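You operate a simulated robot arm through the tools that you are given. There is no shell and no other tool. Be economical: measure what you need, move in short steps, check, and stop when the job is done.

The job below is to be done with a simulated two-armed robot. You get a single attempt, and the scene is never put back.

Task
Soften the stiff batch with one scoop of slop and mix it even.
Fine: use the blue ladle and put it back, shut the hopper lid, press the stop button at the end. Where these are worked on the way, their far stop is far enough and under half their travel is too little: hopper lid.

Only the result counts: the job must be done as asked and must still hold three seconds after the hand-in. Knocking over, shifting, dropping, spilling or breaking anything else fails it. A push-on lid holds only when it is set on centred and level and pressed home; a screw cap is set on level and turned clockwise until tight.

Robot
Two 7-joint arms with two-finger parallel grippers on one trunk, on a base that drives. Base frame: it is fixed to the floor where the robot stands at the start and does not move with it; the origin is under the middle of the robot, x ahead of it, y to its left, z up; the surface under the hand at the start is at about z = 720. Units: mm, rad, N and s.
The left shoulder is at the start at [50, 161, 1173], the right one opposite. With the tool pointing down near the work surface each hand reaches from about 100 to 640 mm from the robot's upright axis, wherever it stands, measured 20 degrees to its own side. Places, roughly: blue ladle [500, -1750, 750]; clay mill [700, 0, 900]; hopper lid [700, 0, 1100]; large clay lump (8x6x4 cm) [500, -300, 700]. Payload 3.43 kg a hand.
The TCP of each hand is the grasp point between the finger pads, 30 mm short of the fingertips. In the tool frame z runs along the fingers and y along their closing line. The gripper opens to 94 mm. The fingers are 28 mm wide and 10 mm thick; the gripper's body (50 by 96 mm) begins 55 mm behind the TCP.
Orientation is that of the tool frame in the base frame, as a unit quaternion [x, y, z, w]. With the fingers straight down and closing along the base's y, the tool's x points along the base's -x, its y along +y and its z along -z.

Tools
- The arms move only by the tool apply_moves. It takes "left_rows", "right_rows" or both (then of equal length, played together; a hand with none holds still); each is a list of rows, each an object of numbers (a shift or turn left out is 0, a gripper value left out holds the last): "rx", "ry", "rz": the turn, a rotation vector about the tool's x, y, z in degrees; "dx", "dy", "dz": the shift along the tool's x, y, z in mm; "claw": the finger opening in mm, from 0 to 94. In form: [{"rx": .., "ry": .., "rz": .., "dx": .., "dy": .., "dz": .., "claw": ..}, ...]. A call has 1 to 12 rows; each row is the pose to reach, as a shift and turn from the pose commanded when the call began, along the tool's axes at that moment. A row lasts 0.2 s, in which the tool goes at most 50 mm and 0.15 rad; a call with a longer step from one row to the next is refused whole, and so is a gripper value outside its range. Where a pose cannot be reached the arm comes as near as it can. A force on the tool above 90 N (or 10 N above the force at the start of the call, whichever is more), or a blocked arm, ends the call early, and 0.2 s more pass. The fingers move at their own pace (about 45 mm/s each) and stop on an object; they squeeze with about 36 N. The grip force told is the motor's: it shows also when the fingers shut on nothing. Time passes only in rows, and 0.2 s behind the last, so rows that repeat a pose let the fingers close. It gives the time, the measured TCP pose, the force on the tool (base axes), the opening and the grip force at its end, in the units of the frame above (readings bear some noise), with the torque about the TCP (base axes, N m) and any sound that the robot's microphone picked up, and new pictures: "pictures" is both (left out), scene, wrist or none (wrist: the cameras of the hands that moved).
- Cameras (640 x 400 px; columns grow to the right, rows downward): "scene" is now at [129.3, 21.7, 1319]; the picture's right is [0.18, -0.98, 0.00], its down [-0.41, -0.07, -0.91] and it looks along [0.90, 0.17, -0.41] (base axes); focal length 214 px, centre (320, 200). "left" rides on the left gripper at [76, -14, -102] in its tool frame; the picture's right is [0.18, 0.98, 0.00], its down [-0.75, 0.14, -0.64] and it looks along [-0.63, 0.12, 0.77] (tool axes); focal length 243 px, centre (320, 200). "right" rides on the right gripper at [76, 14, -102] in its tool frame; the picture's right is [-0.18, 0.98, 0.00], its down [-0.75, -0.14, -0.64] and it looks along [-0.63, -0.12, 0.77] (tool axes); focal length 243 px, centre (320, 200).
- lift_body(by): slides the trunk up (or, below 0, down) by that many mm; the arms and the scene camera ride with it, the base frame stays. It gives what a move gives, with no picture.
- steer(legs): drives the robot by 1 to 6 legs, each [ahead, left, turn to the left] in mm, mm and rad, along the robot's own axes; the way and the turn of a leg run together, so that a leg with both is an arc; at most 1500 mm and 3.142 rad a leg. The arms and the cameras ride along, it lands a little off, and it stops where it bumps. It gives what a move gives, and a new picture of the scene camera.
- turn_head(pan, tilt): turns the head with the scene camera to pan (to the left, within 1.396 rad either way) and tilt (down, from -0.506 to 1.204), counted from straight ahead of the robot. It gives what a move gives, and a new picture of the scene camera.
- point_at(camera, pixels): for up to 12 pixels [column, row] of the newest picture of that camera ("zoom" is the newest enlarged one), the place [x, y, z] in the base frame of the surface seen there, good to about 3 mm, but the place of the scene camera against the robot may be out by one fixed shift of up to 12 mm in any direction. No time passes.
- zoom(camera, box): a new picture of the part [left, top, right, bottom] of that camera's present view, enlarged. No time passes.
- job_done(): hands the job in; it is judged then, once.

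Keep the steps short. Do not move on a guess: measure, check each grasp and each placing, and mend mistakes. In all there are 80 turns and 260 pictures (those below and enlarged ones count). Leave the grippers open and the arms clear of the work at the hand-in unless told otherwise, and finish with a single line.

The tools are called by a JSON object that holds its "api" and its "payload". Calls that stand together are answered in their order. apply_moves: Moves the arms, as the interface text tells. Its arguments: {"type":"object","properties":{"left_rows":{"type":"array","items":{"type":"object","properties":{"rx":{"type":"number"},"ry":{"type":"number"},"rz":{"type":"number"},"dx":{"type":"number"},"dy":{"type":"number"},"dz":{"type":"number"},"claw":{"type":"number"}}}},"right_rows":{"type":"array","items":{"type":"object","properties":{"rx":{"type":"number"},"ry":{"type":"number"},"rz":{"type":"number"},"dx":{"type":"number"},"dy":{"type":"number"},"dz":{"type":"number"},"claw":{"type":"number"}}}},"pictures":{"type":"string","enum":["both","scene","wrist","none"]}},"required":[]} The other tools are called the same way: lift_body (by) slides the trunk up or down; steer (legs) drives the base; turn_head (pan, tilt) turns the head that bears the scene camera; point_at (camera, pixels) gives the place of the surface under pixels of a picture; zoom (camera, box) takes an enlarged picture of a part of a camera's view; job_done () hands the job in.

At the start:

```text
clock: 0.0
left_eef_pos: [416.0, 220.9, 999.1]
left_orientation: [-0.001, 1.0, 0.0, 0.0]
left_force: [-0.1, -0.1, -0.4]
left_ft_torque: [-0.01, -0.04, -0.05]
left_opening: 94.1
left_grip_force: 0.2
right_eef_pos: [388.9, -128.4, 1000.2]
right_orientation: [0.0, 1.0, 0.0, 0.0]
right_force: [-1.0, 0.0, 0.1]
right_ft_torque: [0.02, 0.0, 0.01]
right_opening: 94.3
right_grip_force: 0.1
trunk travel left (down, up): [-200.0, 67.0]
robot x, y, heading: [0.7, 2.8, 0.002]
head pan, tilt: [0.182, 0.426]
```

scene: 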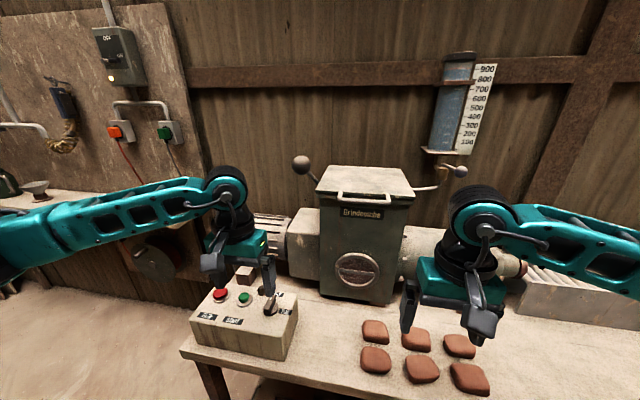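
right: 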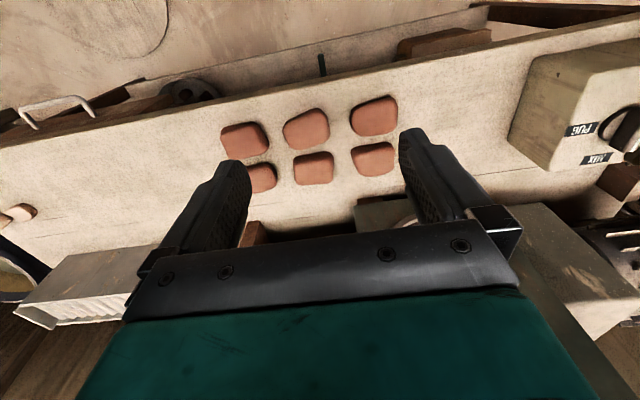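
left: 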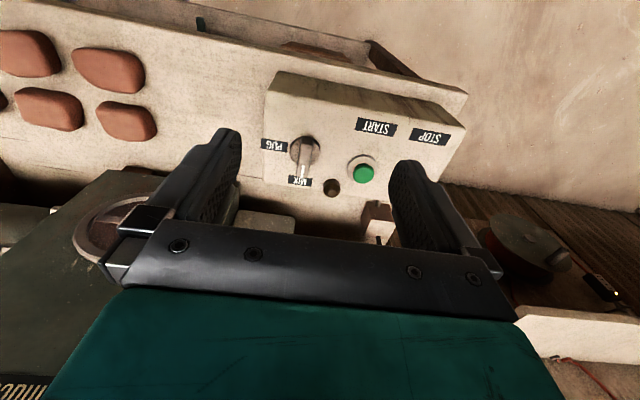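

The mill, a control box (STOP, START, PUG/MIX knob) and a wall switch are in view. I'll look around to the right for the ladle and slop.

{"api": "zoom", "payload": {"camera": "scene", "box": [180, 140, 420, 370]}}

{"api": "zoom", "payload": {"camera": "scene", "box": [0, 0, 240, 150]}}

{"api": "turn_head", "payload": {"pan": -1.0, "tilt": 0.5}}

```text
1.74 times, centred on (300, 255) of scene
```

zoom: 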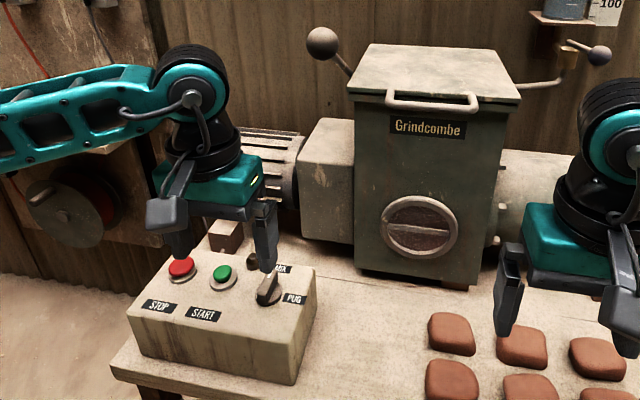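

```text
2.67 times, centred on (120, 75) of scene
```

zoom: 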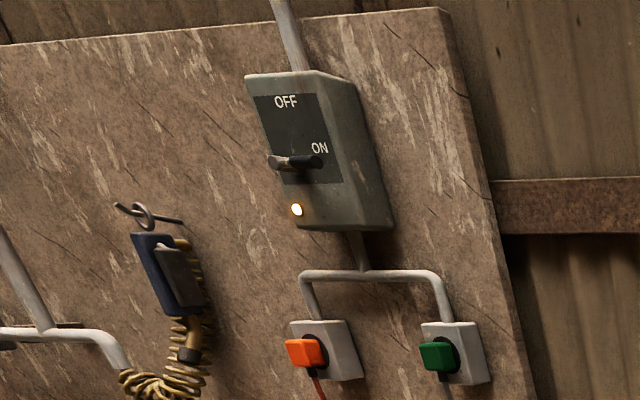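

```text
clock: 1.4
left_eef_pos: [416.8, 219.5, 999.7]
left_orientation: [0.0, 1.0, -0.001, 0.0]
left_force: [-0.2, -0.3, -0.1]
left_ft_torque: [0.0, 0.01, 0.02]
left_opening: 94.0
left_grip_force: 0.0
right_eef_pos: [389.2, -128.9, 1000.6]
right_orientation: [0.001, 1.0, 0.0, -0.001]
right_force: [-0.1, -0.2, -0.8]
right_ft_torque: [0.03, -0.03, -0.02]
right_opening: 93.9
right_grip_force: 0.0
trunk travel left (down, up): [-200.0, 67.0]
robot x, y, heading: [1.3, 0.6, -0.001]
head pan, tilt: [-1.0, 0.499]
```

scene: 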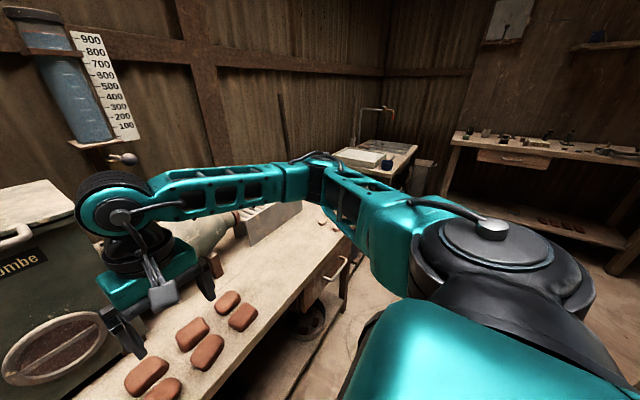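

The ladle is about 1.75 m to the right. I'll back off a little, drive right, and look.

{"api": "steer", "payload": {"legs": [[-250, 0, 0], [0, -1400, 0]]}}

{"api": "turn_head", "payload": {"pan": -0.4, "tilt": 0.5}}

```text
clock: 15.3
left_eef_pos: [163.0, -1180.9, 1000.6]
left_orientation: [0.003, 1.0, 0.0, 0.0]
left_force: [0.4, -0.2, -0.8]
left_ft_torque: [0.0, 0.01, 0.01]
left_opening: 94.0
left_grip_force: 0.1
right_eef_pos: [132.0, -1530.5, 1001.0]
right_orientation: [0.004, 1.0, 0.0, 0.001]
right_force: [-0.2, 0.5, 0.9]
right_ft_torque: [0.0, 0.07, 0.01]
right_opening: 94.3
right_grip_force: 0.0
trunk travel left (down, up): [-200.0, 67.0]
robot x, y, heading: [-254.3, -1398.9, -0.004]
head pan, tilt: [-1.0, 0.499]
```

scene: 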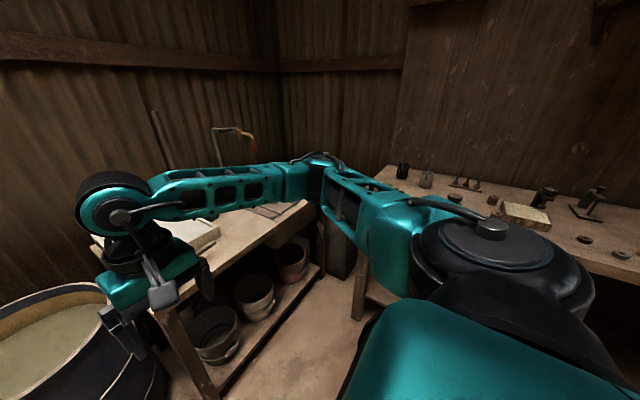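

```text
clock: 16.3
left_eef_pos: [162.6, -1181.8, 1000.1]
left_orientation: [0.003, 1.0, -0.001, 0.0]
left_force: [-0.4, 0.8, 0.3]
left_ft_torque: [0.01, 0.0, 0.02]
left_opening: 93.8
left_grip_force: 0.1
right_eef_pos: [132.5, -1529.5, 1000.9]
right_orientation: [0.004, 1.0, 0.0, 0.001]
right_force: [-0.2, 1.1, 0.2]
right_ft_torque: [0.03, -0.03, 0.01]
right_opening: 93.9
right_grip_force: 0.0
trunk travel left (down, up): [-200.0, 67.0]
robot x, y, heading: [-255.8, -1396.1, -0.007]
head pan, tilt: [-0.4, 0.499]
```

scene: 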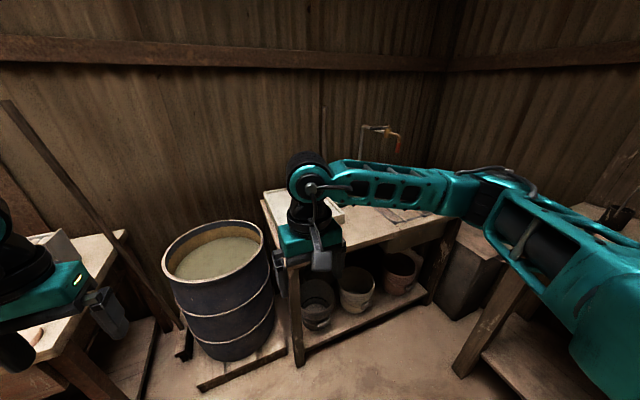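

A slop barrel stands at (225,250); the ladle should be on the sink table behind the right hand. I'll drive 400 further to see over it and measure.

{"api": "point_at", "payload": {"camera": "scene", "pixels": [[213, 258], [215, 223], [164, 260], [268, 250], [300, 355], [280, 202]]}}

{"api": "steer", "payload": {"legs": [[0, -350, 0]]}}

{"api": "turn_head", "payload": {"pan": 0.0, "tilt": 0.7}}

```text
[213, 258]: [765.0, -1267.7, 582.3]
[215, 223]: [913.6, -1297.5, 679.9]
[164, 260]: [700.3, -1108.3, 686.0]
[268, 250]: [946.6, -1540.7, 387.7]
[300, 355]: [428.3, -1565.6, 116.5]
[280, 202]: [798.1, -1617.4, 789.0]
```

```text
clock: 19.9
left_eef_pos: [160.6, -1531.1, 999.9]
left_orientation: [0.003, 1.0, 0.0, 0.001]
left_force: [0.3, 0.5, 0.0]
left_ft_torque: [0.01, 0.02, -0.03]
left_opening: 94.2
left_grip_force: 0.1
right_eef_pos: [131.1, -1880.6, 999.5]
right_orientation: [0.004, 1.0, -0.001, 0.0]
right_force: [0.5, -0.2, 0.2]
right_ft_torque: [0.02, -0.05, 0.0]
right_opening: 94.0
right_grip_force: 0.0
trunk travel left (down, up): [-200.0, 67.0]
robot x, y, heading: [-256.2, -1748.1, -0.007]
head pan, tilt: [-0.4, 0.499]
```

scene: 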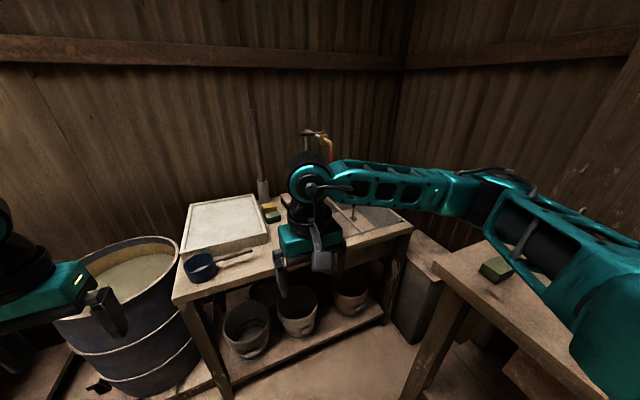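

```text
clock: 20.8
left_eef_pos: [161.2, -1530.8, 999.6]
left_orientation: [0.002, 1.0, -0.001, 0.0]
left_force: [0.5, 0.3, 1.0]
left_ft_torque: [-0.01, 0.02, 0.02]
left_opening: 93.9
left_grip_force: 0.0
right_eef_pos: [130.4, -1879.3, 1000.8]
right_orientation: [0.003, 1.0, 0.0, 0.0]
right_force: [-0.1, 0.7, -0.7]
right_ft_torque: [-0.03, 0.03, -0.03]
right_opening: 94.0
right_grip_force: 0.1
trunk travel left (down, up): [-200.0, 67.0]
robot x, y, heading: [-254.4, -1745.0, -0.005]
head pan, tilt: [0.0, 0.7]
```

scene: 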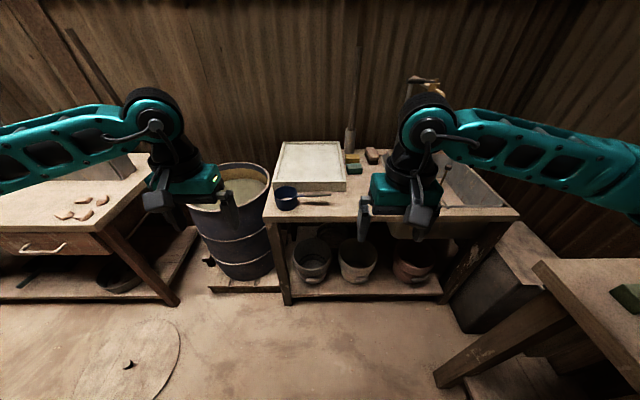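

The blue ladle's cup is at about (286,198) with its handle going right to (330,200). I'll zoom and measure.

{"api": "zoom", "payload": {"camera": "scene", "box": [200, 130, 360, 230]}}

{"api": "point_at", "payload": {"camera": "zoom", "pixels": [[320, 240], [345, 250], [345, 290], [390, 280], [420, 275], [460, 268], [500, 268], [520, 283], [345, 233], [180, 240], [270, 170], [90, 200]]}}

```text
4.00 times, centred on (280, 180) of scene
```

zoom: 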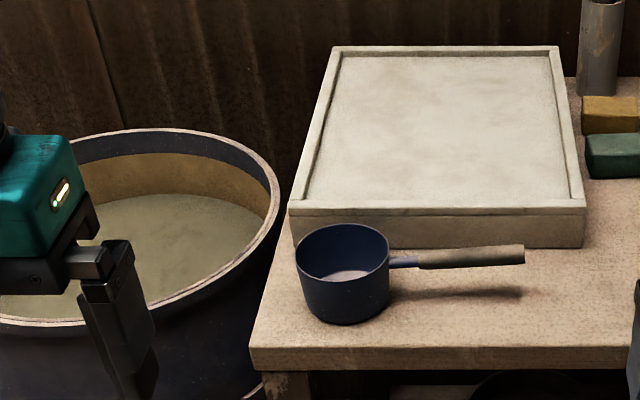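

```text
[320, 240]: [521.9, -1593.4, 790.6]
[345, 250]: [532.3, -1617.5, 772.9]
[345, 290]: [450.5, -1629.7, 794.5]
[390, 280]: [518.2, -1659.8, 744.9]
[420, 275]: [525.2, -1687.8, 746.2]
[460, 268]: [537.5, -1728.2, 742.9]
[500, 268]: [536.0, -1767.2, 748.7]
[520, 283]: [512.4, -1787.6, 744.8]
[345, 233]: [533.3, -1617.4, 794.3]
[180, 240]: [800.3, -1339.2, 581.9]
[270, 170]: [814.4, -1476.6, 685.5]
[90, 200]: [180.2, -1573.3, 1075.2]
```

Next I measure the handle more exactly.

{"api": "point_at", "payload": {"camera": "zoom", "pixels": [[400, 262], [425, 260], [450, 258], [475, 256], [500, 253], [518, 253], [450, 250], [450, 265], [341, 227], [300, 250], [387, 250], [341, 320]]}}

{"api": "turn_head", "payload": {"pan": 0.35, "tilt": 0.6}}

```text
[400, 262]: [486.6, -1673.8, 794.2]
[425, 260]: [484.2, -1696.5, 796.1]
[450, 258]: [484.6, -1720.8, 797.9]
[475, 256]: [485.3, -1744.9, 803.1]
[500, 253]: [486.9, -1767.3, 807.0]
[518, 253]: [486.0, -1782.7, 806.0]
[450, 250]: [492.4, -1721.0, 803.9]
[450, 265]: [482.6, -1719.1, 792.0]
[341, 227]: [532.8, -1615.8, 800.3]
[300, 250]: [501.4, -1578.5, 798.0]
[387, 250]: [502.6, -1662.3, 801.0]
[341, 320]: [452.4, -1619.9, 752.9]
```

```text
clock: 21.6
left_eef_pos: [160.3, -1530.9, 999.5]
left_orientation: [0.002, 1.0, -0.001, 0.0]
left_force: [0.3, 0.3, -0.3]
left_ft_torque: [0.01, -0.03, 0.03]
left_opening: 93.9
left_grip_force: 0.0
right_eef_pos: [131.2, -1879.3, 1000.7]
right_orientation: [0.003, 1.0, 0.0, 0.0]
right_force: [-0.4, 0.5, -0.5]
right_ft_torque: [0.02, -0.01, 0.02]
right_opening: 94.4
right_grip_force: 0.1
trunk travel left (down, up): [-200.0, 67.0]
robot x, y, heading: [-258.7, -1748.4, -0.005]
head pan, tilt: [0.351, 0.6]
```

scene: 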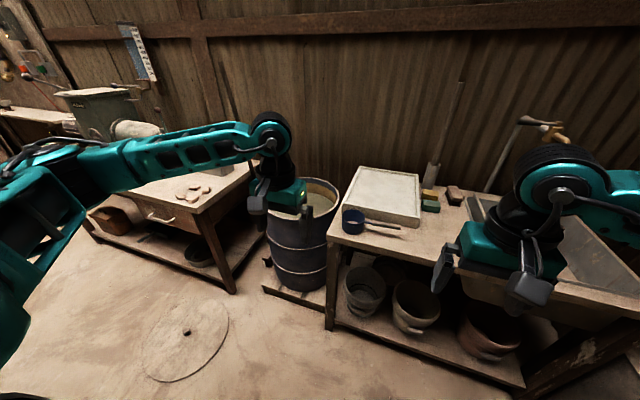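

Ladle: cup centre ≈(493,-1620), rim z≈800, handle along y at x≈490, z≈799. I'll drive so that the right hand reaches it comfortably.

{"api": "steer", "payload": {"legs": [[0, 150, 0], [230, 0, 0]]}}

{"api": "turn_head", "payload": {"pan": 0.0, "tilt": 0.75}}

```text
clock: 24.9
left_eef_pos: [388.4, -1382.1, 999.8]
left_orientation: [0.002, 1.0, 0.0, 0.001]
left_force: [0.6, 0.2, 0.3]
left_ft_torque: [0.0, 0.03, -0.03]
left_opening: 93.8
left_grip_force: 0.2
right_eef_pos: [359.4, -1730.9, 999.2]
right_orientation: [0.003, 1.0, 0.0, 0.0]
right_force: [0.1, 0.2, 0.1]
right_ft_torque: [0.01, 0.0, 0.01]
right_opening: 94.0
right_grip_force: 0.2
trunk travel left (down, up): [-200.0, 67.0]
robot x, y, heading: [-27.8, -1601.7, -0.003]
head pan, tilt: [0.351, 0.6]
```

scene: 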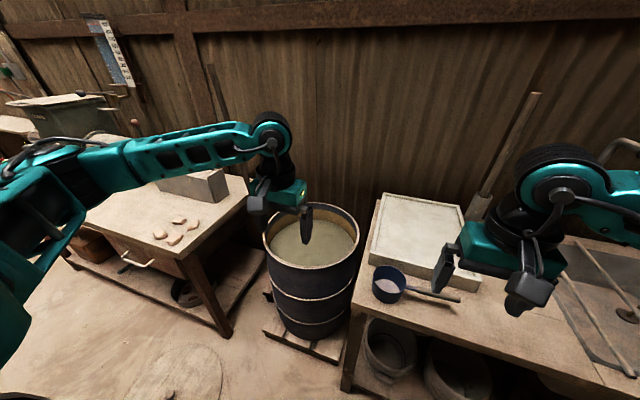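

```text
clock: 25.7
left_eef_pos: [388.6, -1382.9, 1000.5]
left_orientation: [0.002, 1.0, 0.0, 0.0]
left_force: [-0.2, -0.4, 0.4]
left_ft_torque: [0.03, 0.04, 0.02]
left_opening: 94.1
left_grip_force: 0.0
right_eef_pos: [359.6, -1731.5, 1000.5]
right_orientation: [0.002, 1.0, 0.0, -0.001]
right_force: [-0.8, 0.1, -0.1]
right_ft_torque: [0.0, 0.04, 0.01]
right_opening: 94.1
right_grip_force: 0.1
trunk travel left (down, up): [-200.0, 67.0]
robot x, y, heading: [-32.3, -1601.8, -0.007]
head pan, tilt: [0.0, 0.75]
```

scene: 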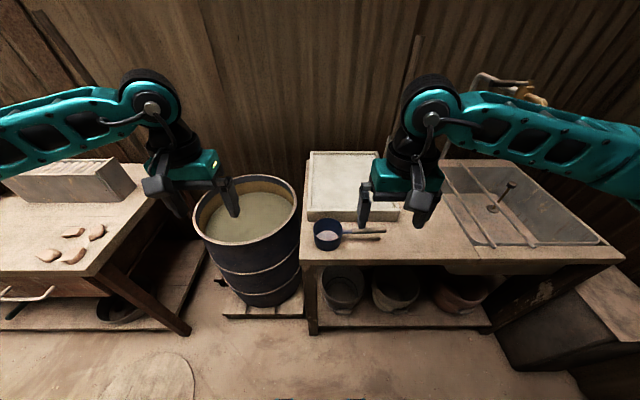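

Now turn the right tool by 90° (closing along x) while moving above the handle, stopping at z≈900.

{"api": "apply_moves", "payload": {"right_rows": [{"rz": -8, "dx": -12, "dz": 9, "claw": 60}, {"rz": -16, "dx": -24, "dz": 18}, {"rz": -24, "dx": -36, "dz": 27}, {"rz": -32, "dx": -48, "dz": 36}, {"rz": -40, "dx": -60, "dz": 45}, {"rz": -48, "dx": -72, "dz": 54}, {"rz": -56, "dx": -84, "dz": 63}, {"rz": -64, "dx": -96, "dz": 72}, {"rz": -72, "dx": -108, "dz": 81}, {"rz": -80, "dx": -120, "dz": 90}, {"rz": -88, "dx": -130, "dy": 5, "dz": 100}, {"rz": -89.5, "dx": -130, "dy": 5, "dz": 100}]}}

{"api": "zoom", "payload": {"camera": "scene", "box": [280, 130, 440, 270]}}

```text
clock: 28.3
left_eef_pos: [387.3, -1381.9, 999.8]
left_orientation: [0.003, 1.0, 0.0, 0.0]
left_force: [0.7, 0.3, 0.3]
left_ft_torque: [-0.02, 0.01, 0.05]
left_opening: 94.3
left_grip_force: 0.1
right_eef_pos: [351.7, -1710.0, 937.3]
right_orientation: [-0.62, 0.783, -0.043, 0.024]
right_force: [1.1, 1.1, 0.7]
right_ft_torque: [-0.04, 0.01, -0.02]
right_opening: 60.0
right_grip_force: 0.2
right hand out of reach, approached as far as the arm can: row 7, 8, 9, 10, 11, 12
trunk travel left (down, up): [-200.0, 67.0]
robot x, y, heading: [-29.3, -1597.0, -0.005]
head pan, tilt: [0.0, 0.75]
```

scene: 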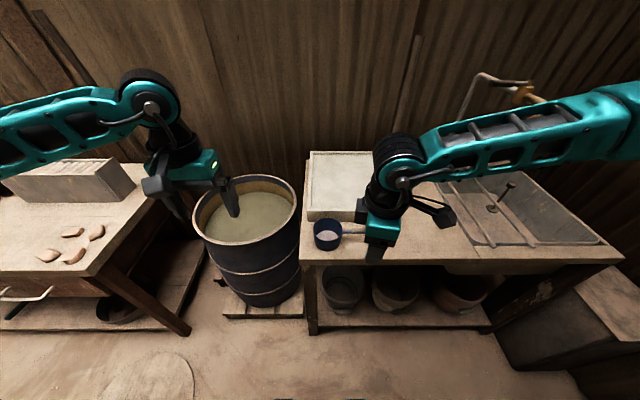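
right: 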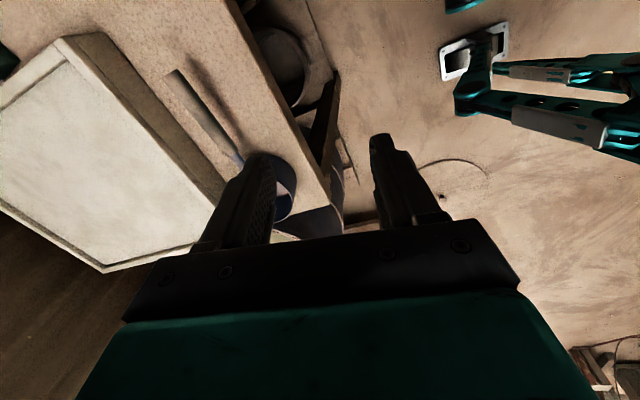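

```text
2.86 times, centred on (360, 200) of scene
```

zoom: 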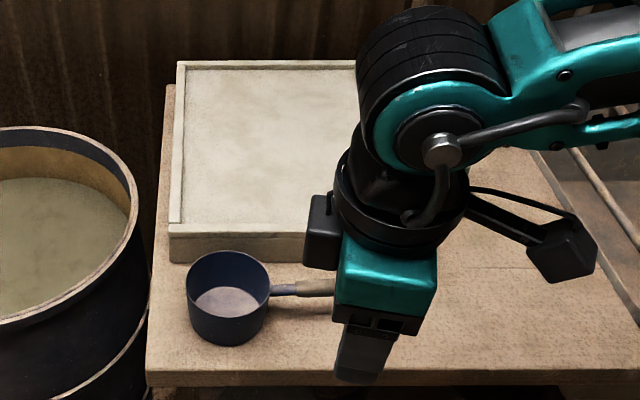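

The -90° turn runs to a wrist limit at about 77°. I'll swing the tool back and try the other direction (+90°).

{"api": "apply_moves", "payload": {"right_rows": [{"rz": 8, "dz": -5}, {"rz": 16, "dz": -10}, {"rz": 24, "dz": -15}, {"rz": 32, "dz": -20}, {"rz": 40, "dz": -25}, {"rz": 48, "dz": -30}, {"rz": 56, "dz": -35}, {"rz": 64, "dz": -40}, {"rz": 72, "dz": -40}, {"rz": 80, "dz": -40}, {"rz": 88, "dz": -40}, {"rz": 96, "dz": -40}], "pictures": "none"}}

```text
clock: 30.9
left_eef_pos: [388.6, -1381.5, 999.9]
left_orientation: [0.002, 1.0, 0.0, 0.0]
left_force: [-0.3, 0.7, 0.2]
left_ft_torque: [0.02, 0.0, 0.0]
left_opening: 93.7
left_grip_force: 0.1
right_eef_pos: [349.8, -1710.3, 977.9]
right_orientation: [0.169, 0.984, -0.01, 0.048]
right_force: [-1.0, -0.4, 0.1]
right_ft_torque: [-0.03, 0.02, 0.01]
right_opening: 59.9
right_grip_force: 0.2
trunk travel left (down, up): [-200.0, 67.0]
robot x, y, heading: [-28.9, -1601.3, -0.003]
head pan, tilt: [0.0, 0.75]
```

Continue to +90° about z, straightened, moving to above the handle (490,-1725,900).

{"api": "apply_moves", "payload": {"right_rows": [{"rx": 0.37, "ry": 0.56, "rz": 7.83, "dx": -14.3, "dy": 3.6, "dz": 10.1}, {"rx": 0.73, "ry": 1.1, "rz": 15.7, "dx": -28.6, "dy": 7.3, "dz": 20.2}, {"rx": 1.1, "ry": 1.67, "rz": 23.5, "dx": -42.9, "dy": 10.9, "dz": 30.3}, {"rx": 1.47, "ry": 2.2, "rz": 31.3, "dx": -57.2, "dy": 14.6, "dz": 40.4}, {"rx": 1.83, "ry": 2.8, "rz": 39.2, "dx": -71.4, "dy": 18.2, "dz": 50.4}, {"rx": 2.2, "ry": 3.3, "rz": 47, "dx": -85.7, "dy": 21.9, "dz": 60.5}, {"rx": 2.57, "ry": 3.9, "rz": 54.8, "dx": -100, "dy": 25.5, "dz": 70.6}, {"rx": 2.9, "ry": 4.4, "rz": 62.7, "dx": -114.3, "dy": 29.2, "dz": 80.7}, {"rx": 3.3, "ry": 5.0, "rz": 70.5, "dx": -128.6, "dy": 32.8, "dz": 90.8}]}}

```text
clock: 32.9
left_eef_pos: [389.7, -1381.9, 999.5]
left_orientation: [0.001, 1.0, 0.0, 0.0]
left_force: [-0.4, 0.6, 0.2]
left_ft_torque: [0.0, 0.0, 0.0]
left_opening: 93.9
left_grip_force: 0.0
right_eef_pos: [489.9, -1723.6, 897.1]
right_orientation: [0.708, 0.706, -0.001, 0.001]
right_force: [0.4, 0.9, 0.7]
right_ft_torque: [0.02, 0.01, 0.0]
right_opening: 60.2
right_grip_force: 0.0
trunk travel left (down, up): [-200.0, 67.0]
robot x, y, heading: [-28.5, -1601.1, -0.01]
head pan, tilt: [0.0, 0.75]
```

scene: 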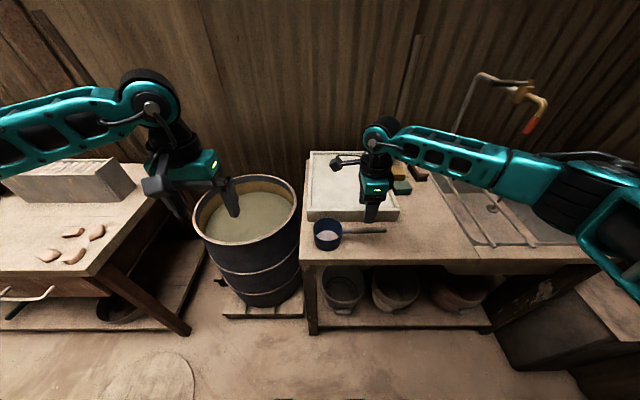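
right: 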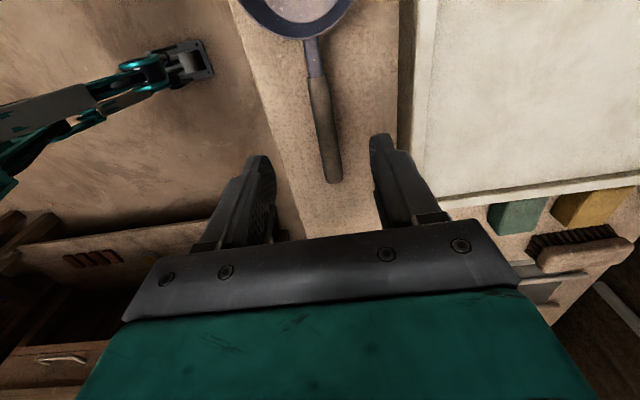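

The +90° turn works. I'll measure the handle with the wrist camera: end (333,182), neck (313,75), cup.

{"api": "point_at", "payload": {"camera": "right", "pixels": [[333, 175], [325, 130], [317, 90], [311, 55], [305, 38], [345, 5], [245, 5], [300, 8]]}}

```text
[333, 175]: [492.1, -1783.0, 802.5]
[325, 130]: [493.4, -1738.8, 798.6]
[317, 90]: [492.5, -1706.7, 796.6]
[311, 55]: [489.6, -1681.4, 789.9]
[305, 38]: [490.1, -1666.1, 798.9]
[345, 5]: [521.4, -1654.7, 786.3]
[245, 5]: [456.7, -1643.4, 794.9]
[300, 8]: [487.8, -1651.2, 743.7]
```

Handle axis x≈492.5, top z≈799 at y≈-1718. Lower with the claw at 40 to TCP z≈798, then close.

{"api": "apply_moves", "payload": {"right_rows": [{"dx": 3, "dy": 2.5, "dz": 20, "claw": 40}, {"dx": 5, "dy": 2.5, "dz": 45}, {"dx": 5, "dy": 2.5, "dz": 75}, {"dx": 5, "dy": 2.5, "dz": 99}, {"dx": 5, "dy": 2.5, "dz": 99, "claw": 0}, {"dx": 5, "dy": 2.5, "dz": 99}, {"dx": 5, "dy": 2.5, "dz": 99}, {"dx": 5, "dy": 2.5, "dz": 99}]}}

```text
clock: 34.7
left_eef_pos: [388.3, -1383.1, 1001.3]
left_orientation: [0.002, 1.0, 0.0, 0.0]
left_force: [-0.3, -0.5, 0.1]
left_ft_torque: [-0.03, 0.0, 0.03]
left_opening: 94.1
left_grip_force: 0.1
right_eef_pos: [492.2, -1719.4, 798.0]
right_orientation: [0.706, 0.709, -0.001, -0.001]
right_force: [0.8, 0.4, 0.2]
right_ft_torque: [0.0, -0.03, -0.03]
right_opening: 22.1
right_grip_force: 35.8
trunk travel left (down, up): [-200.0, 67.0]
robot x, y, heading: [-25.5, -1602.3, -0.007]
head pan, tilt: [0.0, 0.75]
```

scene: 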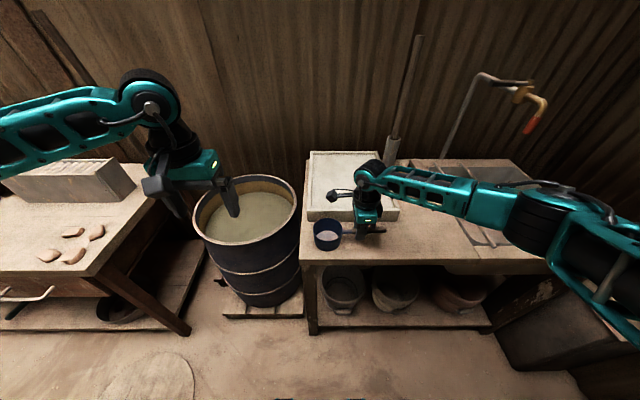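
right: 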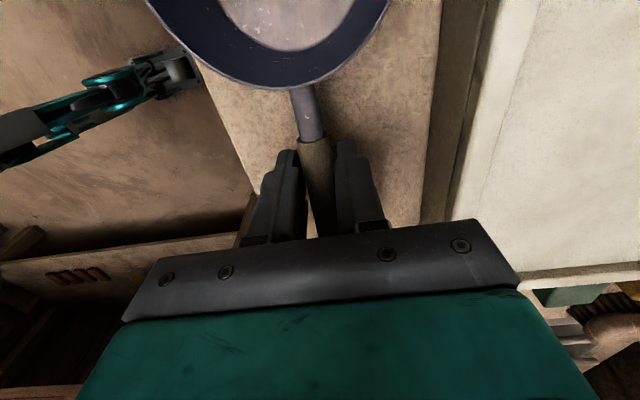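

Gripped at opening 22. Lift 100 mm and check that the ladle stays level.

{"api": "apply_moves", "payload": {"right_rows": [{"dz": -15}, {"dz": -40}, {"dz": -70}, {"dz": -100}, {"dz": -100}]}}

{"api": "point_at", "payload": {"camera": "scene", "pixels": [[196, 225], [297, 215], [247, 177], [240, 243], [245, 215], [328, 210], [325, 225]]}}

```text
clock: 35.9
left_eef_pos: [388.5, -1381.4, 999.4]
left_orientation: [0.001, 1.0, 0.0, 0.0]
left_force: [0.0, -0.4, 0.1]
left_ft_torque: [-0.01, 0.0, 0.01]
left_opening: 94.1
left_grip_force: 0.0
right_eef_pos: [493.1, -1718.9, 899.5]
right_orientation: [0.707, 0.707, 0.0, 0.0]
right_force: [0.6, -0.8, -0.9]
right_ft_torque: [-0.11, -0.03, 0.01]
right_opening: 21.8
right_grip_force: 36.1
trunk travel left (down, up): [-200.0, 67.0]
robot x, y, heading: [-25.1, -1601.7, -0.002]
head pan, tilt: [0.0, 0.75]
```

scene: 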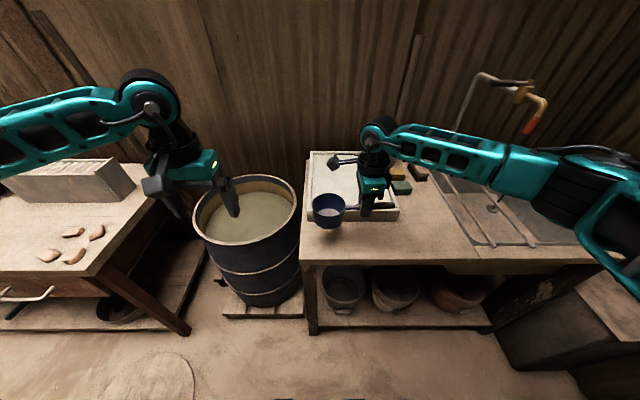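
right: 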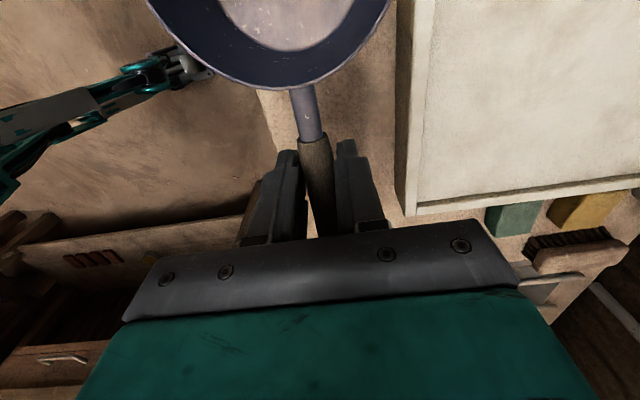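

```text
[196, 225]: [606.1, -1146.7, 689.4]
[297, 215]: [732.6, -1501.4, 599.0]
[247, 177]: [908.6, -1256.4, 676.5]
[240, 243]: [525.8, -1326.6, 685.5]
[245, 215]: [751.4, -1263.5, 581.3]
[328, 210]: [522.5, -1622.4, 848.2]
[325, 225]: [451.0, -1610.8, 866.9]
```

Ladle held level. Barrel: centre ≈(722,-1300), inner radius ≈180, rim z≈686, slop z≈582. I raise the left hand and then drive so the right hand reaches into the barrel.

{"api": "apply_moves", "payload": {"left_rows": [{"dz": -45}, {"dz": -90}, {"dz": -135}, {"dz": -170}], "pictures": "none"}}

{"api": "steer", "payload": {"legs": [[0, 350, 0], [95, 0, 0]]}}

{"api": "turn_head", "payload": {"pan": -0.05, "tilt": 0.8}}

```text
clock: 36.9
left_eef_pos: [389.1, -1382.8, 1170.8]
left_orientation: [0.003, 1.0, 0.0, 0.001]
left_force: [-0.2, 0.5, -0.3]
left_ft_torque: [-0.01, -0.03, -0.02]
left_opening: 94.0
left_grip_force: 0.0
right_eef_pos: [493.0, -1719.7, 899.7]
right_orientation: [0.706, 0.708, -0.001, 0.001]
right_force: [-1.4, 0.1, -0.5]
right_ft_torque: [-0.11, 0.01, 0.01]
right_opening: 21.6
right_grip_force: 35.8
trunk travel left (down, up): [-200.0, 67.0]
robot x, y, heading: [-27.0, -1602.9, -0.001]
head pan, tilt: [0.0, 0.75]
```

```text
clock: 41.3
left_eef_pos: [485.2, -1026.6, 1169.5]
left_orientation: [0.002, 1.0, 0.001, -0.001]
left_force: [0.1, 0.7, 0.4]
left_ft_torque: [-0.06, -0.01, 0.0]
left_opening: 94.3
left_grip_force: 0.1
right_eef_pos: [589.3, -1363.7, 898.3]
right_orientation: [0.706, 0.708, -0.002, 0.0]
right_force: [0.6, 0.8, -1.6]
right_ft_torque: [-0.11, 0.01, 0.0]
right_opening: 21.9
right_grip_force: 35.9
trunk travel left (down, up): [-200.0, 67.0]
robot x, y, heading: [66.6, -1245.5, -0.002]
head pan, tilt: [0.0, 0.75]
```

scene: 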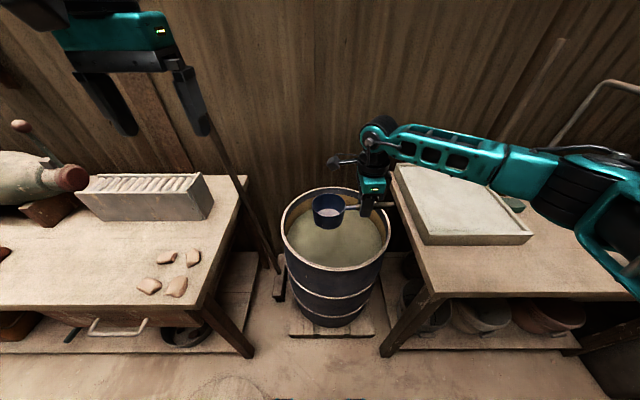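

```text
clock: 41.9
left_eef_pos: [483.5, -1028.0, 1170.9]
left_orientation: [0.002, 1.0, -0.001, 0.0]
left_force: [-0.2, -0.3, 0.0]
left_ft_torque: [0.01, -0.01, -0.04]
left_opening: 93.8
left_grip_force: 0.0
right_eef_pos: [589.3, -1363.8, 899.1]
right_orientation: [0.705, 0.709, 0.0, 0.001]
right_force: [0.1, -0.9, -1.8]
right_ft_torque: [-0.11, -0.02, -0.03]
right_opening: 22.1
right_grip_force: 36.4
trunk travel left (down, up): [-200.0, 67.0]
robot x, y, heading: [67.0, -1248.5, -0.002]
head pan, tilt: [-0.051, 0.799]
```

scene: 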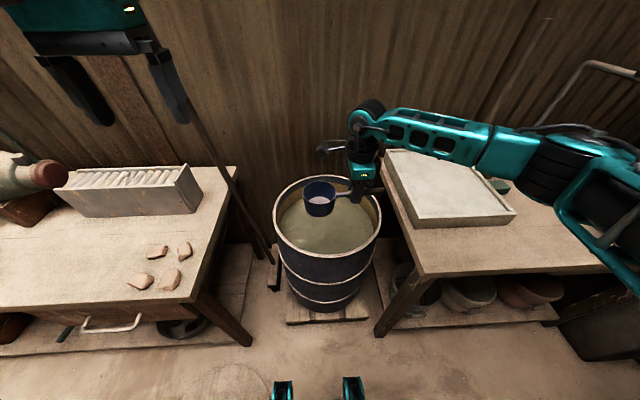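

Measure rim and slop again from here.

{"api": "point_at", "payload": {"camera": "scene", "pixels": [[275, 215], [380, 215], [325, 256], [340, 177], [300, 183], [330, 235], [305, 225], [420, 272], [480, 222], [495, 145], [400, 120], [450, 145]]}}

```text
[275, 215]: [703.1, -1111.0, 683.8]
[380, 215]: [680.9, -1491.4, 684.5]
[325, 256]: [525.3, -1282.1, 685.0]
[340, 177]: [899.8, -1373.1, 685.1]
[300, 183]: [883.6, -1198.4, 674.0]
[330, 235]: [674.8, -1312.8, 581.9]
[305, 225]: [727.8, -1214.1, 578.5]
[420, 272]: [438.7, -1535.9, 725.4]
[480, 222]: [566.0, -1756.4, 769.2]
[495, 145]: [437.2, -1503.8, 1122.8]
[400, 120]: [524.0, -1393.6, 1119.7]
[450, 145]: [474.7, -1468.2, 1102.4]
```

Move to over the barrel at (660,-1350) and descend to TCP z≈660 (cup bottom ≈610, just above the slop), then check.

{"api": "apply_moves", "payload": {"right_rows": [{"dx": 5, "dy": 25, "dz": 0}, {"dx": 10, "dy": 50, "dz": 15}, {"dx": 14, "dy": 71, "dz": 45}, {"dx": 14, "dy": 71, "dz": 85}, {"dx": 14, "dy": 71, "dz": 125}, {"dx": 14, "dy": 71, "dz": 165}, {"dx": 14, "dy": 71, "dz": 205}, {"dx": 14, "dy": 71, "dz": 239}]}}

```text
clock: 43.7
left_eef_pos: [483.4, -1026.8, 1170.9]
left_orientation: [0.002, 1.0, 0.0, 0.001]
left_force: [0.1, -0.8, 1.6]
left_ft_torque: [0.03, -0.01, 0.0]
left_opening: 93.9
left_grip_force: 0.1
right_eef_pos: [638.1, -1354.1, 709.0]
right_orientation: [0.706, 0.708, 0.0, 0.0]
right_force: [-0.6, 0.7, -1.3]
right_ft_torque: [-0.12, 0.04, -0.02]
right_opening: 21.7
right_grip_force: 36.1
right hand out of reach, approached as far as the arm can: row 6, 7, 8
trunk travel left (down, up): [-200.0, 67.0]
robot x, y, heading: [67.8, -1247.4, -0.002]
head pan, tilt: [-0.051, 0.799]
```

scene: 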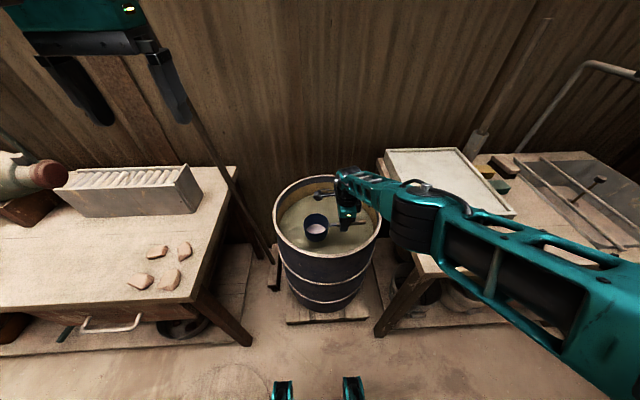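
right: 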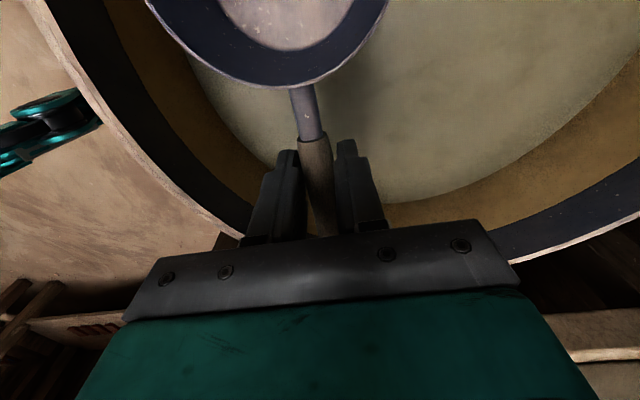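

Reach limit; the trunk should do the rest. First I check forearm clearance to the table and barrel rim.

{"api": "zoom", "payload": {"camera": "scene", "box": [260, 140, 500, 290]}}

{"api": "point_at", "payload": {"camera": "scene", "pixels": [[348, 178], [385, 205], [410, 250], [450, 262], [500, 300], [315, 218], [327, 222], [365, 223], [350, 205]]}}

```text
2.67 times, centred on (380, 215) of scene
```

zoom: 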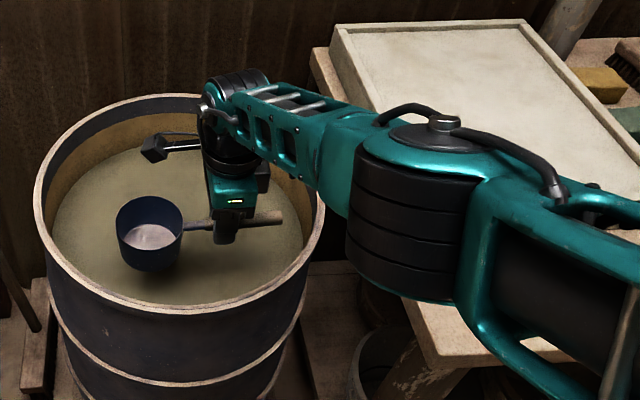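

```text
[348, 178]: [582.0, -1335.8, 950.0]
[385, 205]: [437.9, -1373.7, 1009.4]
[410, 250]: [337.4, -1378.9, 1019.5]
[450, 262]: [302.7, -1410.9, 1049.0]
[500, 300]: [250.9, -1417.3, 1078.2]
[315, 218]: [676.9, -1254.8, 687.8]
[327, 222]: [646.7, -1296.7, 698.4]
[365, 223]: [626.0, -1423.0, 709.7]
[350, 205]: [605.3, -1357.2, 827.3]
```

Forearm stays ≥90 mm above the rim after lowering. Lower the trunk by 90, then 52 so the rim submerges.

{"api": "lift_body", "payload": {"by": -90}}

{"api": "lift_body", "payload": {"by": -52}}

{"api": "zoom", "payload": {"camera": "scene", "box": [240, 140, 420, 260]}}

```text
clock: 45.0
left_eef_pos: [484.3, -1027.2, 1080.8]
left_orientation: [0.001, 1.0, 0.0, 0.0]
left_force: [-0.3, -0.6, -0.3]
left_ft_torque: [0.03, -0.02, 0.01]
left_opening: 94.2
left_grip_force: 0.1
right_eef_pos: [637.0, -1355.8, 619.1]
right_orientation: [0.706, 0.708, 0.0, 0.001]
right_force: [0.0, 0.2, -0.9]
right_ft_torque: [-0.09, -0.01, -0.01]
right_opening: 22.1
right_grip_force: 36.1
trunk travel left (down, up): [-110.0, 157.0]
robot x, y, heading: [68.2, -1247.1, -0.005]
head pan, tilt: [-0.051, 0.799]
```

```text
clock: 45.9
left_eef_pos: [483.7, -1027.6, 1028.3]
left_orientation: [0.002, 1.0, 0.0, -0.001]
left_force: [-0.5, -0.1, 0.5]
left_ft_torque: [0.05, -0.01, -0.02]
left_opening: 94.0
left_grip_force: 0.0
right_eef_pos: [636.4, -1354.8, 565.6]
right_orientation: [0.706, 0.708, -0.001, 0.0]
right_force: [-0.5, -0.7, -4.9]
right_ft_torque: [-0.33, 0.01, 0.03]
right_opening: 21.8
right_grip_force: 36.2
trunk travel left (down, up): [-58.0, 209.0]
robot x, y, heading: [69.1, -1245.3, -0.004]
head pan, tilt: [-0.051, 0.799]
```

```text
3.33 times, centred on (330, 200) of scene
```

zoom: 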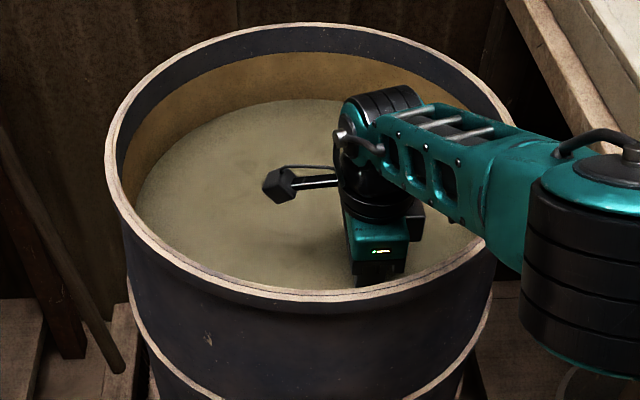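

The load rose by about 4 N, so the cup has filled. Raise the trunk and look.

{"api": "lift_body", "payload": {"by": 50}}

{"api": "lift_body", "payload": {"by": 155}}

{"api": "zoom", "payload": {"camera": "scene", "box": [240, 140, 420, 260]}}

{"api": "zoom", "payload": {"camera": "right", "box": [0, 0, 640, 400]}}

```text
clock: 46.8
left_eef_pos: [483.9, -1026.2, 1078.2]
left_orientation: [0.001, 1.0, 0.001, 0.0]
left_force: [0.3, 0.1, 0.7]
left_ft_torque: [-0.01, -0.02, 0.01]
left_opening: 94.1
left_grip_force: 0.0
right_eef_pos: [637.0, -1355.0, 616.5]
right_orientation: [0.707, 0.707, -0.001, 0.001]
right_force: [-0.4, -0.2, -5.0]
right_ft_torque: [-0.41, -0.01, -0.01]
right_opening: 21.9
right_grip_force: 36.0
trunk travel left (down, up): [-108.0, 159.0]
robot x, y, heading: [68.5, -1245.1, -0.006]
head pan, tilt: [-0.051, 0.799]
```

```text
clock: 48.6
left_eef_pos: [485.8, -1026.3, 1233.4]
left_orientation: [0.002, 1.0, 0.0, 0.0]
left_force: [0.2, -0.9, 0.0]
left_ft_torque: [0.02, 0.0, 0.01]
left_opening: 94.0
left_grip_force: 0.0
right_eef_pos: [637.1, -1354.4, 771.9]
right_orientation: [0.706, 0.708, -0.001, -0.001]
right_force: [0.3, 0.1, -5.1]
right_ft_torque: [-0.39, -0.02, -0.03]
right_opening: 22.2
right_grip_force: 36.6
trunk travel left (down, up): [-263.0, 4.0]
robot x, y, heading: [67.2, -1250.7, -0.005]
head pan, tilt: [-0.051, 0.799]
```

```text
3.33 times, centred on (330, 200) of scene
```

zoom: 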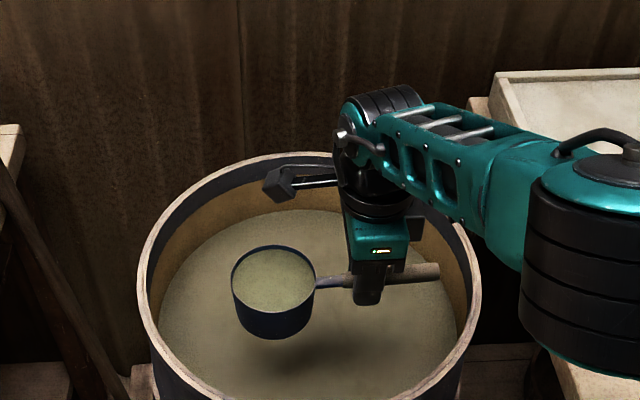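

```text
1.00 times, centred on (320, 200) of right (not enlarged: the box is as wide or as high as the picture)
```

zoom: 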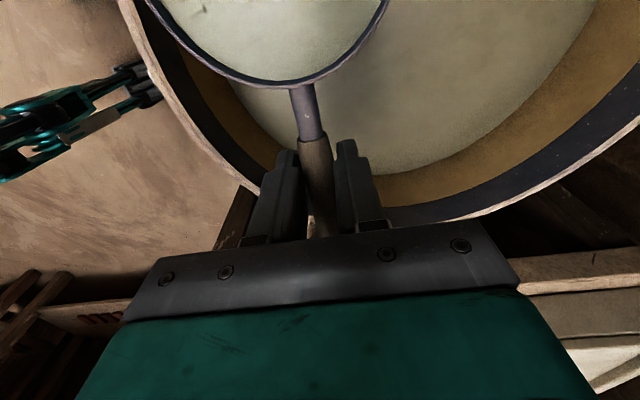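

The cup is full and level. I raise it gently and pull it in, then drive back and left to the mill.

{"api": "apply_moves", "payload": {"right_rows": [{"dz": -5}, {"dz": -15}, {"dz": -30}, {"dz": -48, "dy": -3}, {"dz": -66, "dy": -9}, {"dz": -84, "dy": -17}, {"dz": -102, "dy": -26}, {"dz": -120, "dy": -35}, {"dz": -138, "dy": -44}, {"dz": -154, "dy": -51}, {"dz": -166, "dy": -56}, {"dz": -170, "dy": -58}], "pictures": "none"}}

{"api": "steer", "payload": {"legs": [[-170, 0, 0], [0, 1150, 0]]}}

{"api": "turn_head", "payload": {"pan": 0.0, "tilt": 0.55}}

```text
clock: 51.2
left_eef_pos: [483.3, -1026.4, 1233.8]
left_orientation: [0.001, 1.0, 0.0, 0.0]
left_force: [-1.3, -0.4, -0.7]
left_ft_torque: [-0.03, 0.03, 0.01]
left_opening: 94.2
left_grip_force: 0.0
right_eef_pos: [579.4, -1355.4, 943.1]
right_orientation: [0.706, 0.708, -0.001, 0.0]
right_force: [0.0, -0.1, -6.1]
right_ft_torque: [-0.37, -0.01, -0.02]
right_opening: 22.2
right_grip_force: 36.2
right hand out of reach, approached as far as the arm can: row 2, 3, 4
trunk travel left (down, up): [-263.0, 4.0]
robot x, y, heading: [67.5, -1247.5, -0.004]
head pan, tilt: [-0.051, 0.799]
```

```text
clock: 55.5
left_eef_pos: [313.8, -850.1, 1232.5]
left_orientation: [0.002, 1.0, -0.001, 0.001]
left_force: [-0.3, 0.3, 0.4]
left_ft_torque: [0.0, 0.0, -0.01]
left_opening: 93.8
left_grip_force: 0.0
right_eef_pos: [407.9, -1178.1, 940.3]
right_orientation: [0.707, 0.707, -0.003, 0.002]
right_force: [0.1, -0.6, -5.8]
right_ft_torque: [-0.41, -0.02, -0.02]
right_opening: 22.1
right_grip_force: 35.4
trunk travel left (down, up): [-263.0, 4.0]
robot x, y, heading: [-100.7, -1070.2, -0.001]
head pan, tilt: [-0.051, 0.799]
stopped in leg 2: the robot was blocked; the commanded pose is now the measured one
```

scene: 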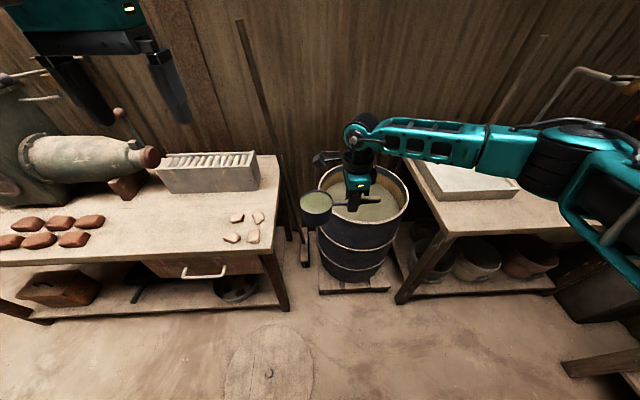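

```text
clock: 56.2
left_eef_pos: [314.1, -850.1, 1234.1]
left_orientation: [0.002, 1.0, 0.0, 0.001]
left_force: [0.1, -0.3, -0.1]
left_ft_torque: [-0.01, 0.0, 0.02]
left_opening: 93.8
left_grip_force: 0.0
right_eef_pos: [409.1, -1178.8, 940.8]
right_orientation: [0.706, 0.708, -0.002, 0.001]
right_force: [-0.4, 0.6, -5.6]
right_ft_torque: [-0.44, 0.02, 0.01]
right_opening: 21.7
right_grip_force: 36.2
trunk travel left (down, up): [-263.0, 4.0]
robot x, y, heading: [-100.7, -1066.7, -0.009]
head pan, tilt: [0.0, 0.55]
```

scene: 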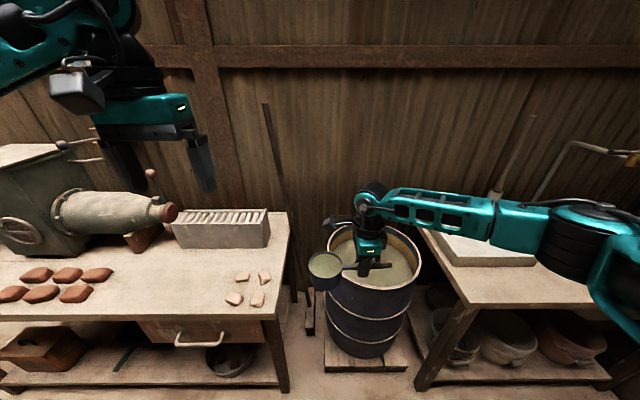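

The drive was blocked at y≈-1070. I look for what is in the way before moving.

{"api": "turn_head", "payload": {"pan": 0.6, "tilt": 1.0}}

```text
clock: 57.2
left_eef_pos: [314.2, -851.1, 1233.5]
left_orientation: [0.003, 1.0, 0.0, 0.0]
left_force: [-0.7, 0.6, 0.3]
left_ft_torque: [-0.03, 0.01, -0.01]
left_opening: 93.9
left_grip_force: 0.1
right_eef_pos: [409.7, -1179.6, 941.5]
right_orientation: [0.706, 0.708, -0.001, 0.001]
right_force: [-0.5, 0.5, -5.3]
right_ft_torque: [-0.4, 0.0, 0.01]
right_opening: 22.3
right_grip_force: 36.2
trunk travel left (down, up): [-263.0, 4.0]
robot x, y, heading: [-101.4, -1068.1, 0.002]
head pan, tilt: [0.6, 1.0]
```

scene: 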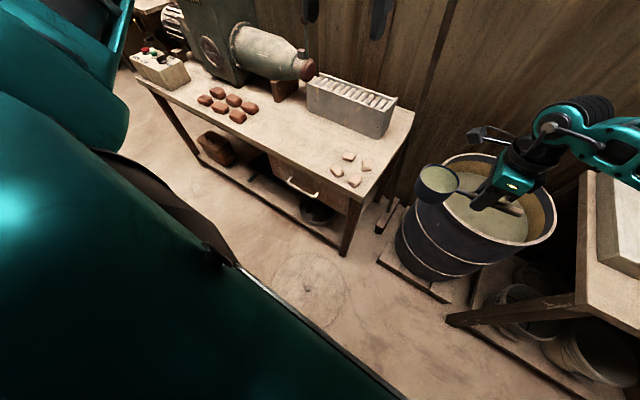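

{"api": "point_at", "payload": {"camera": "scene", "pixels": [[308, 287], [270, 280], [345, 285], [345, 250], [320, 195], [412, 115], [220, 105], [305, 240], [382, 260], [240, 265], [170, 200], [380, 190]]}}

```text
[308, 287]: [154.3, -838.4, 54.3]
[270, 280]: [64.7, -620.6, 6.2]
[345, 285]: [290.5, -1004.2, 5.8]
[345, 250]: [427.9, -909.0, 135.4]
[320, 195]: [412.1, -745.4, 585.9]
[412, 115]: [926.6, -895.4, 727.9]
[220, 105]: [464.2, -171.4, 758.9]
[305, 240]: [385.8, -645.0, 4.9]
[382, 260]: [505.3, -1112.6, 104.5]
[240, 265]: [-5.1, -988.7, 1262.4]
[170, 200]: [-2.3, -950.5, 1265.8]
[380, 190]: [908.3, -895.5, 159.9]
```

A floor-hatch knob at (154,-838,54) blocks the base. I back up to x≈-290 (the route that was clear before) and go left.

{"api": "steer", "payload": {"legs": [[-190, 0, 0], [0, 970, 0]]}}

{"api": "turn_head", "payload": {"pan": 0.1, "tilt": 0.45}}

```text
clock: 67.2
left_eef_pos: [127.6, 121.4, 1233.2]
left_orientation: [0.001, 1.0, 0.0, 0.0]
left_force: [0.4, -0.1, -0.5]
left_ft_torque: [0.02, -0.02, -0.03]
left_opening: 94.1
left_grip_force: 0.1
right_eef_pos: [222.7, -205.5, 941.0]
right_orientation: [0.706, 0.708, -0.002, 0.001]
right_force: [0.3, 1.2, -6.3]
right_ft_torque: [-0.38, -0.01, 0.01]
right_opening: 21.8
right_grip_force: 35.6
trunk travel left (down, up): [-263.0, 4.0]
robot x, y, heading: [-292.2, -94.2, -0.008]
head pan, tilt: [0.6, 1.0]
```

scene: 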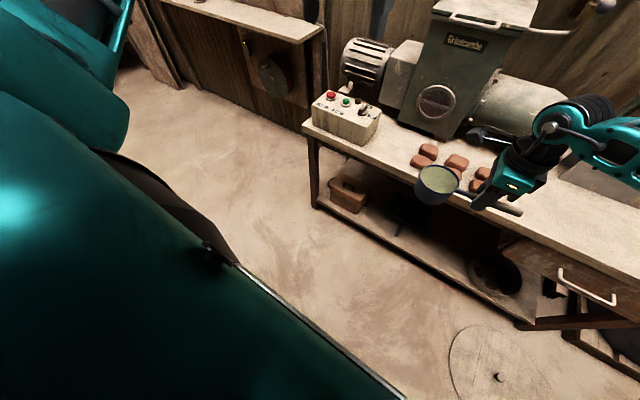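

```text
clock: 68.2
left_eef_pos: [127.3, 122.6, 1234.5]
left_orientation: [0.001, 1.0, 0.001, 0.0]
left_force: [0.8, 0.6, 0.2]
left_ft_torque: [-0.03, -0.01, 0.05]
left_opening: 93.8
left_grip_force: 0.0
right_eef_pos: [222.3, -205.9, 942.1]
right_orientation: [0.706, 0.708, -0.002, 0.001]
right_force: [-0.1, 0.3, -5.8]
right_ft_torque: [-0.36, -0.01, -0.01]
right_opening: 22.1
right_grip_force: 36.3
trunk travel left (down, up): [-263.0, 4.0]
robot x, y, heading: [-286.5, -97.1, -0.0]
head pan, tilt: [0.099, 0.45]
```

scene: 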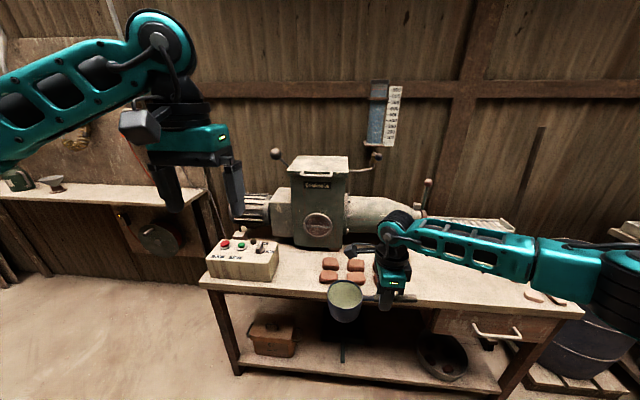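

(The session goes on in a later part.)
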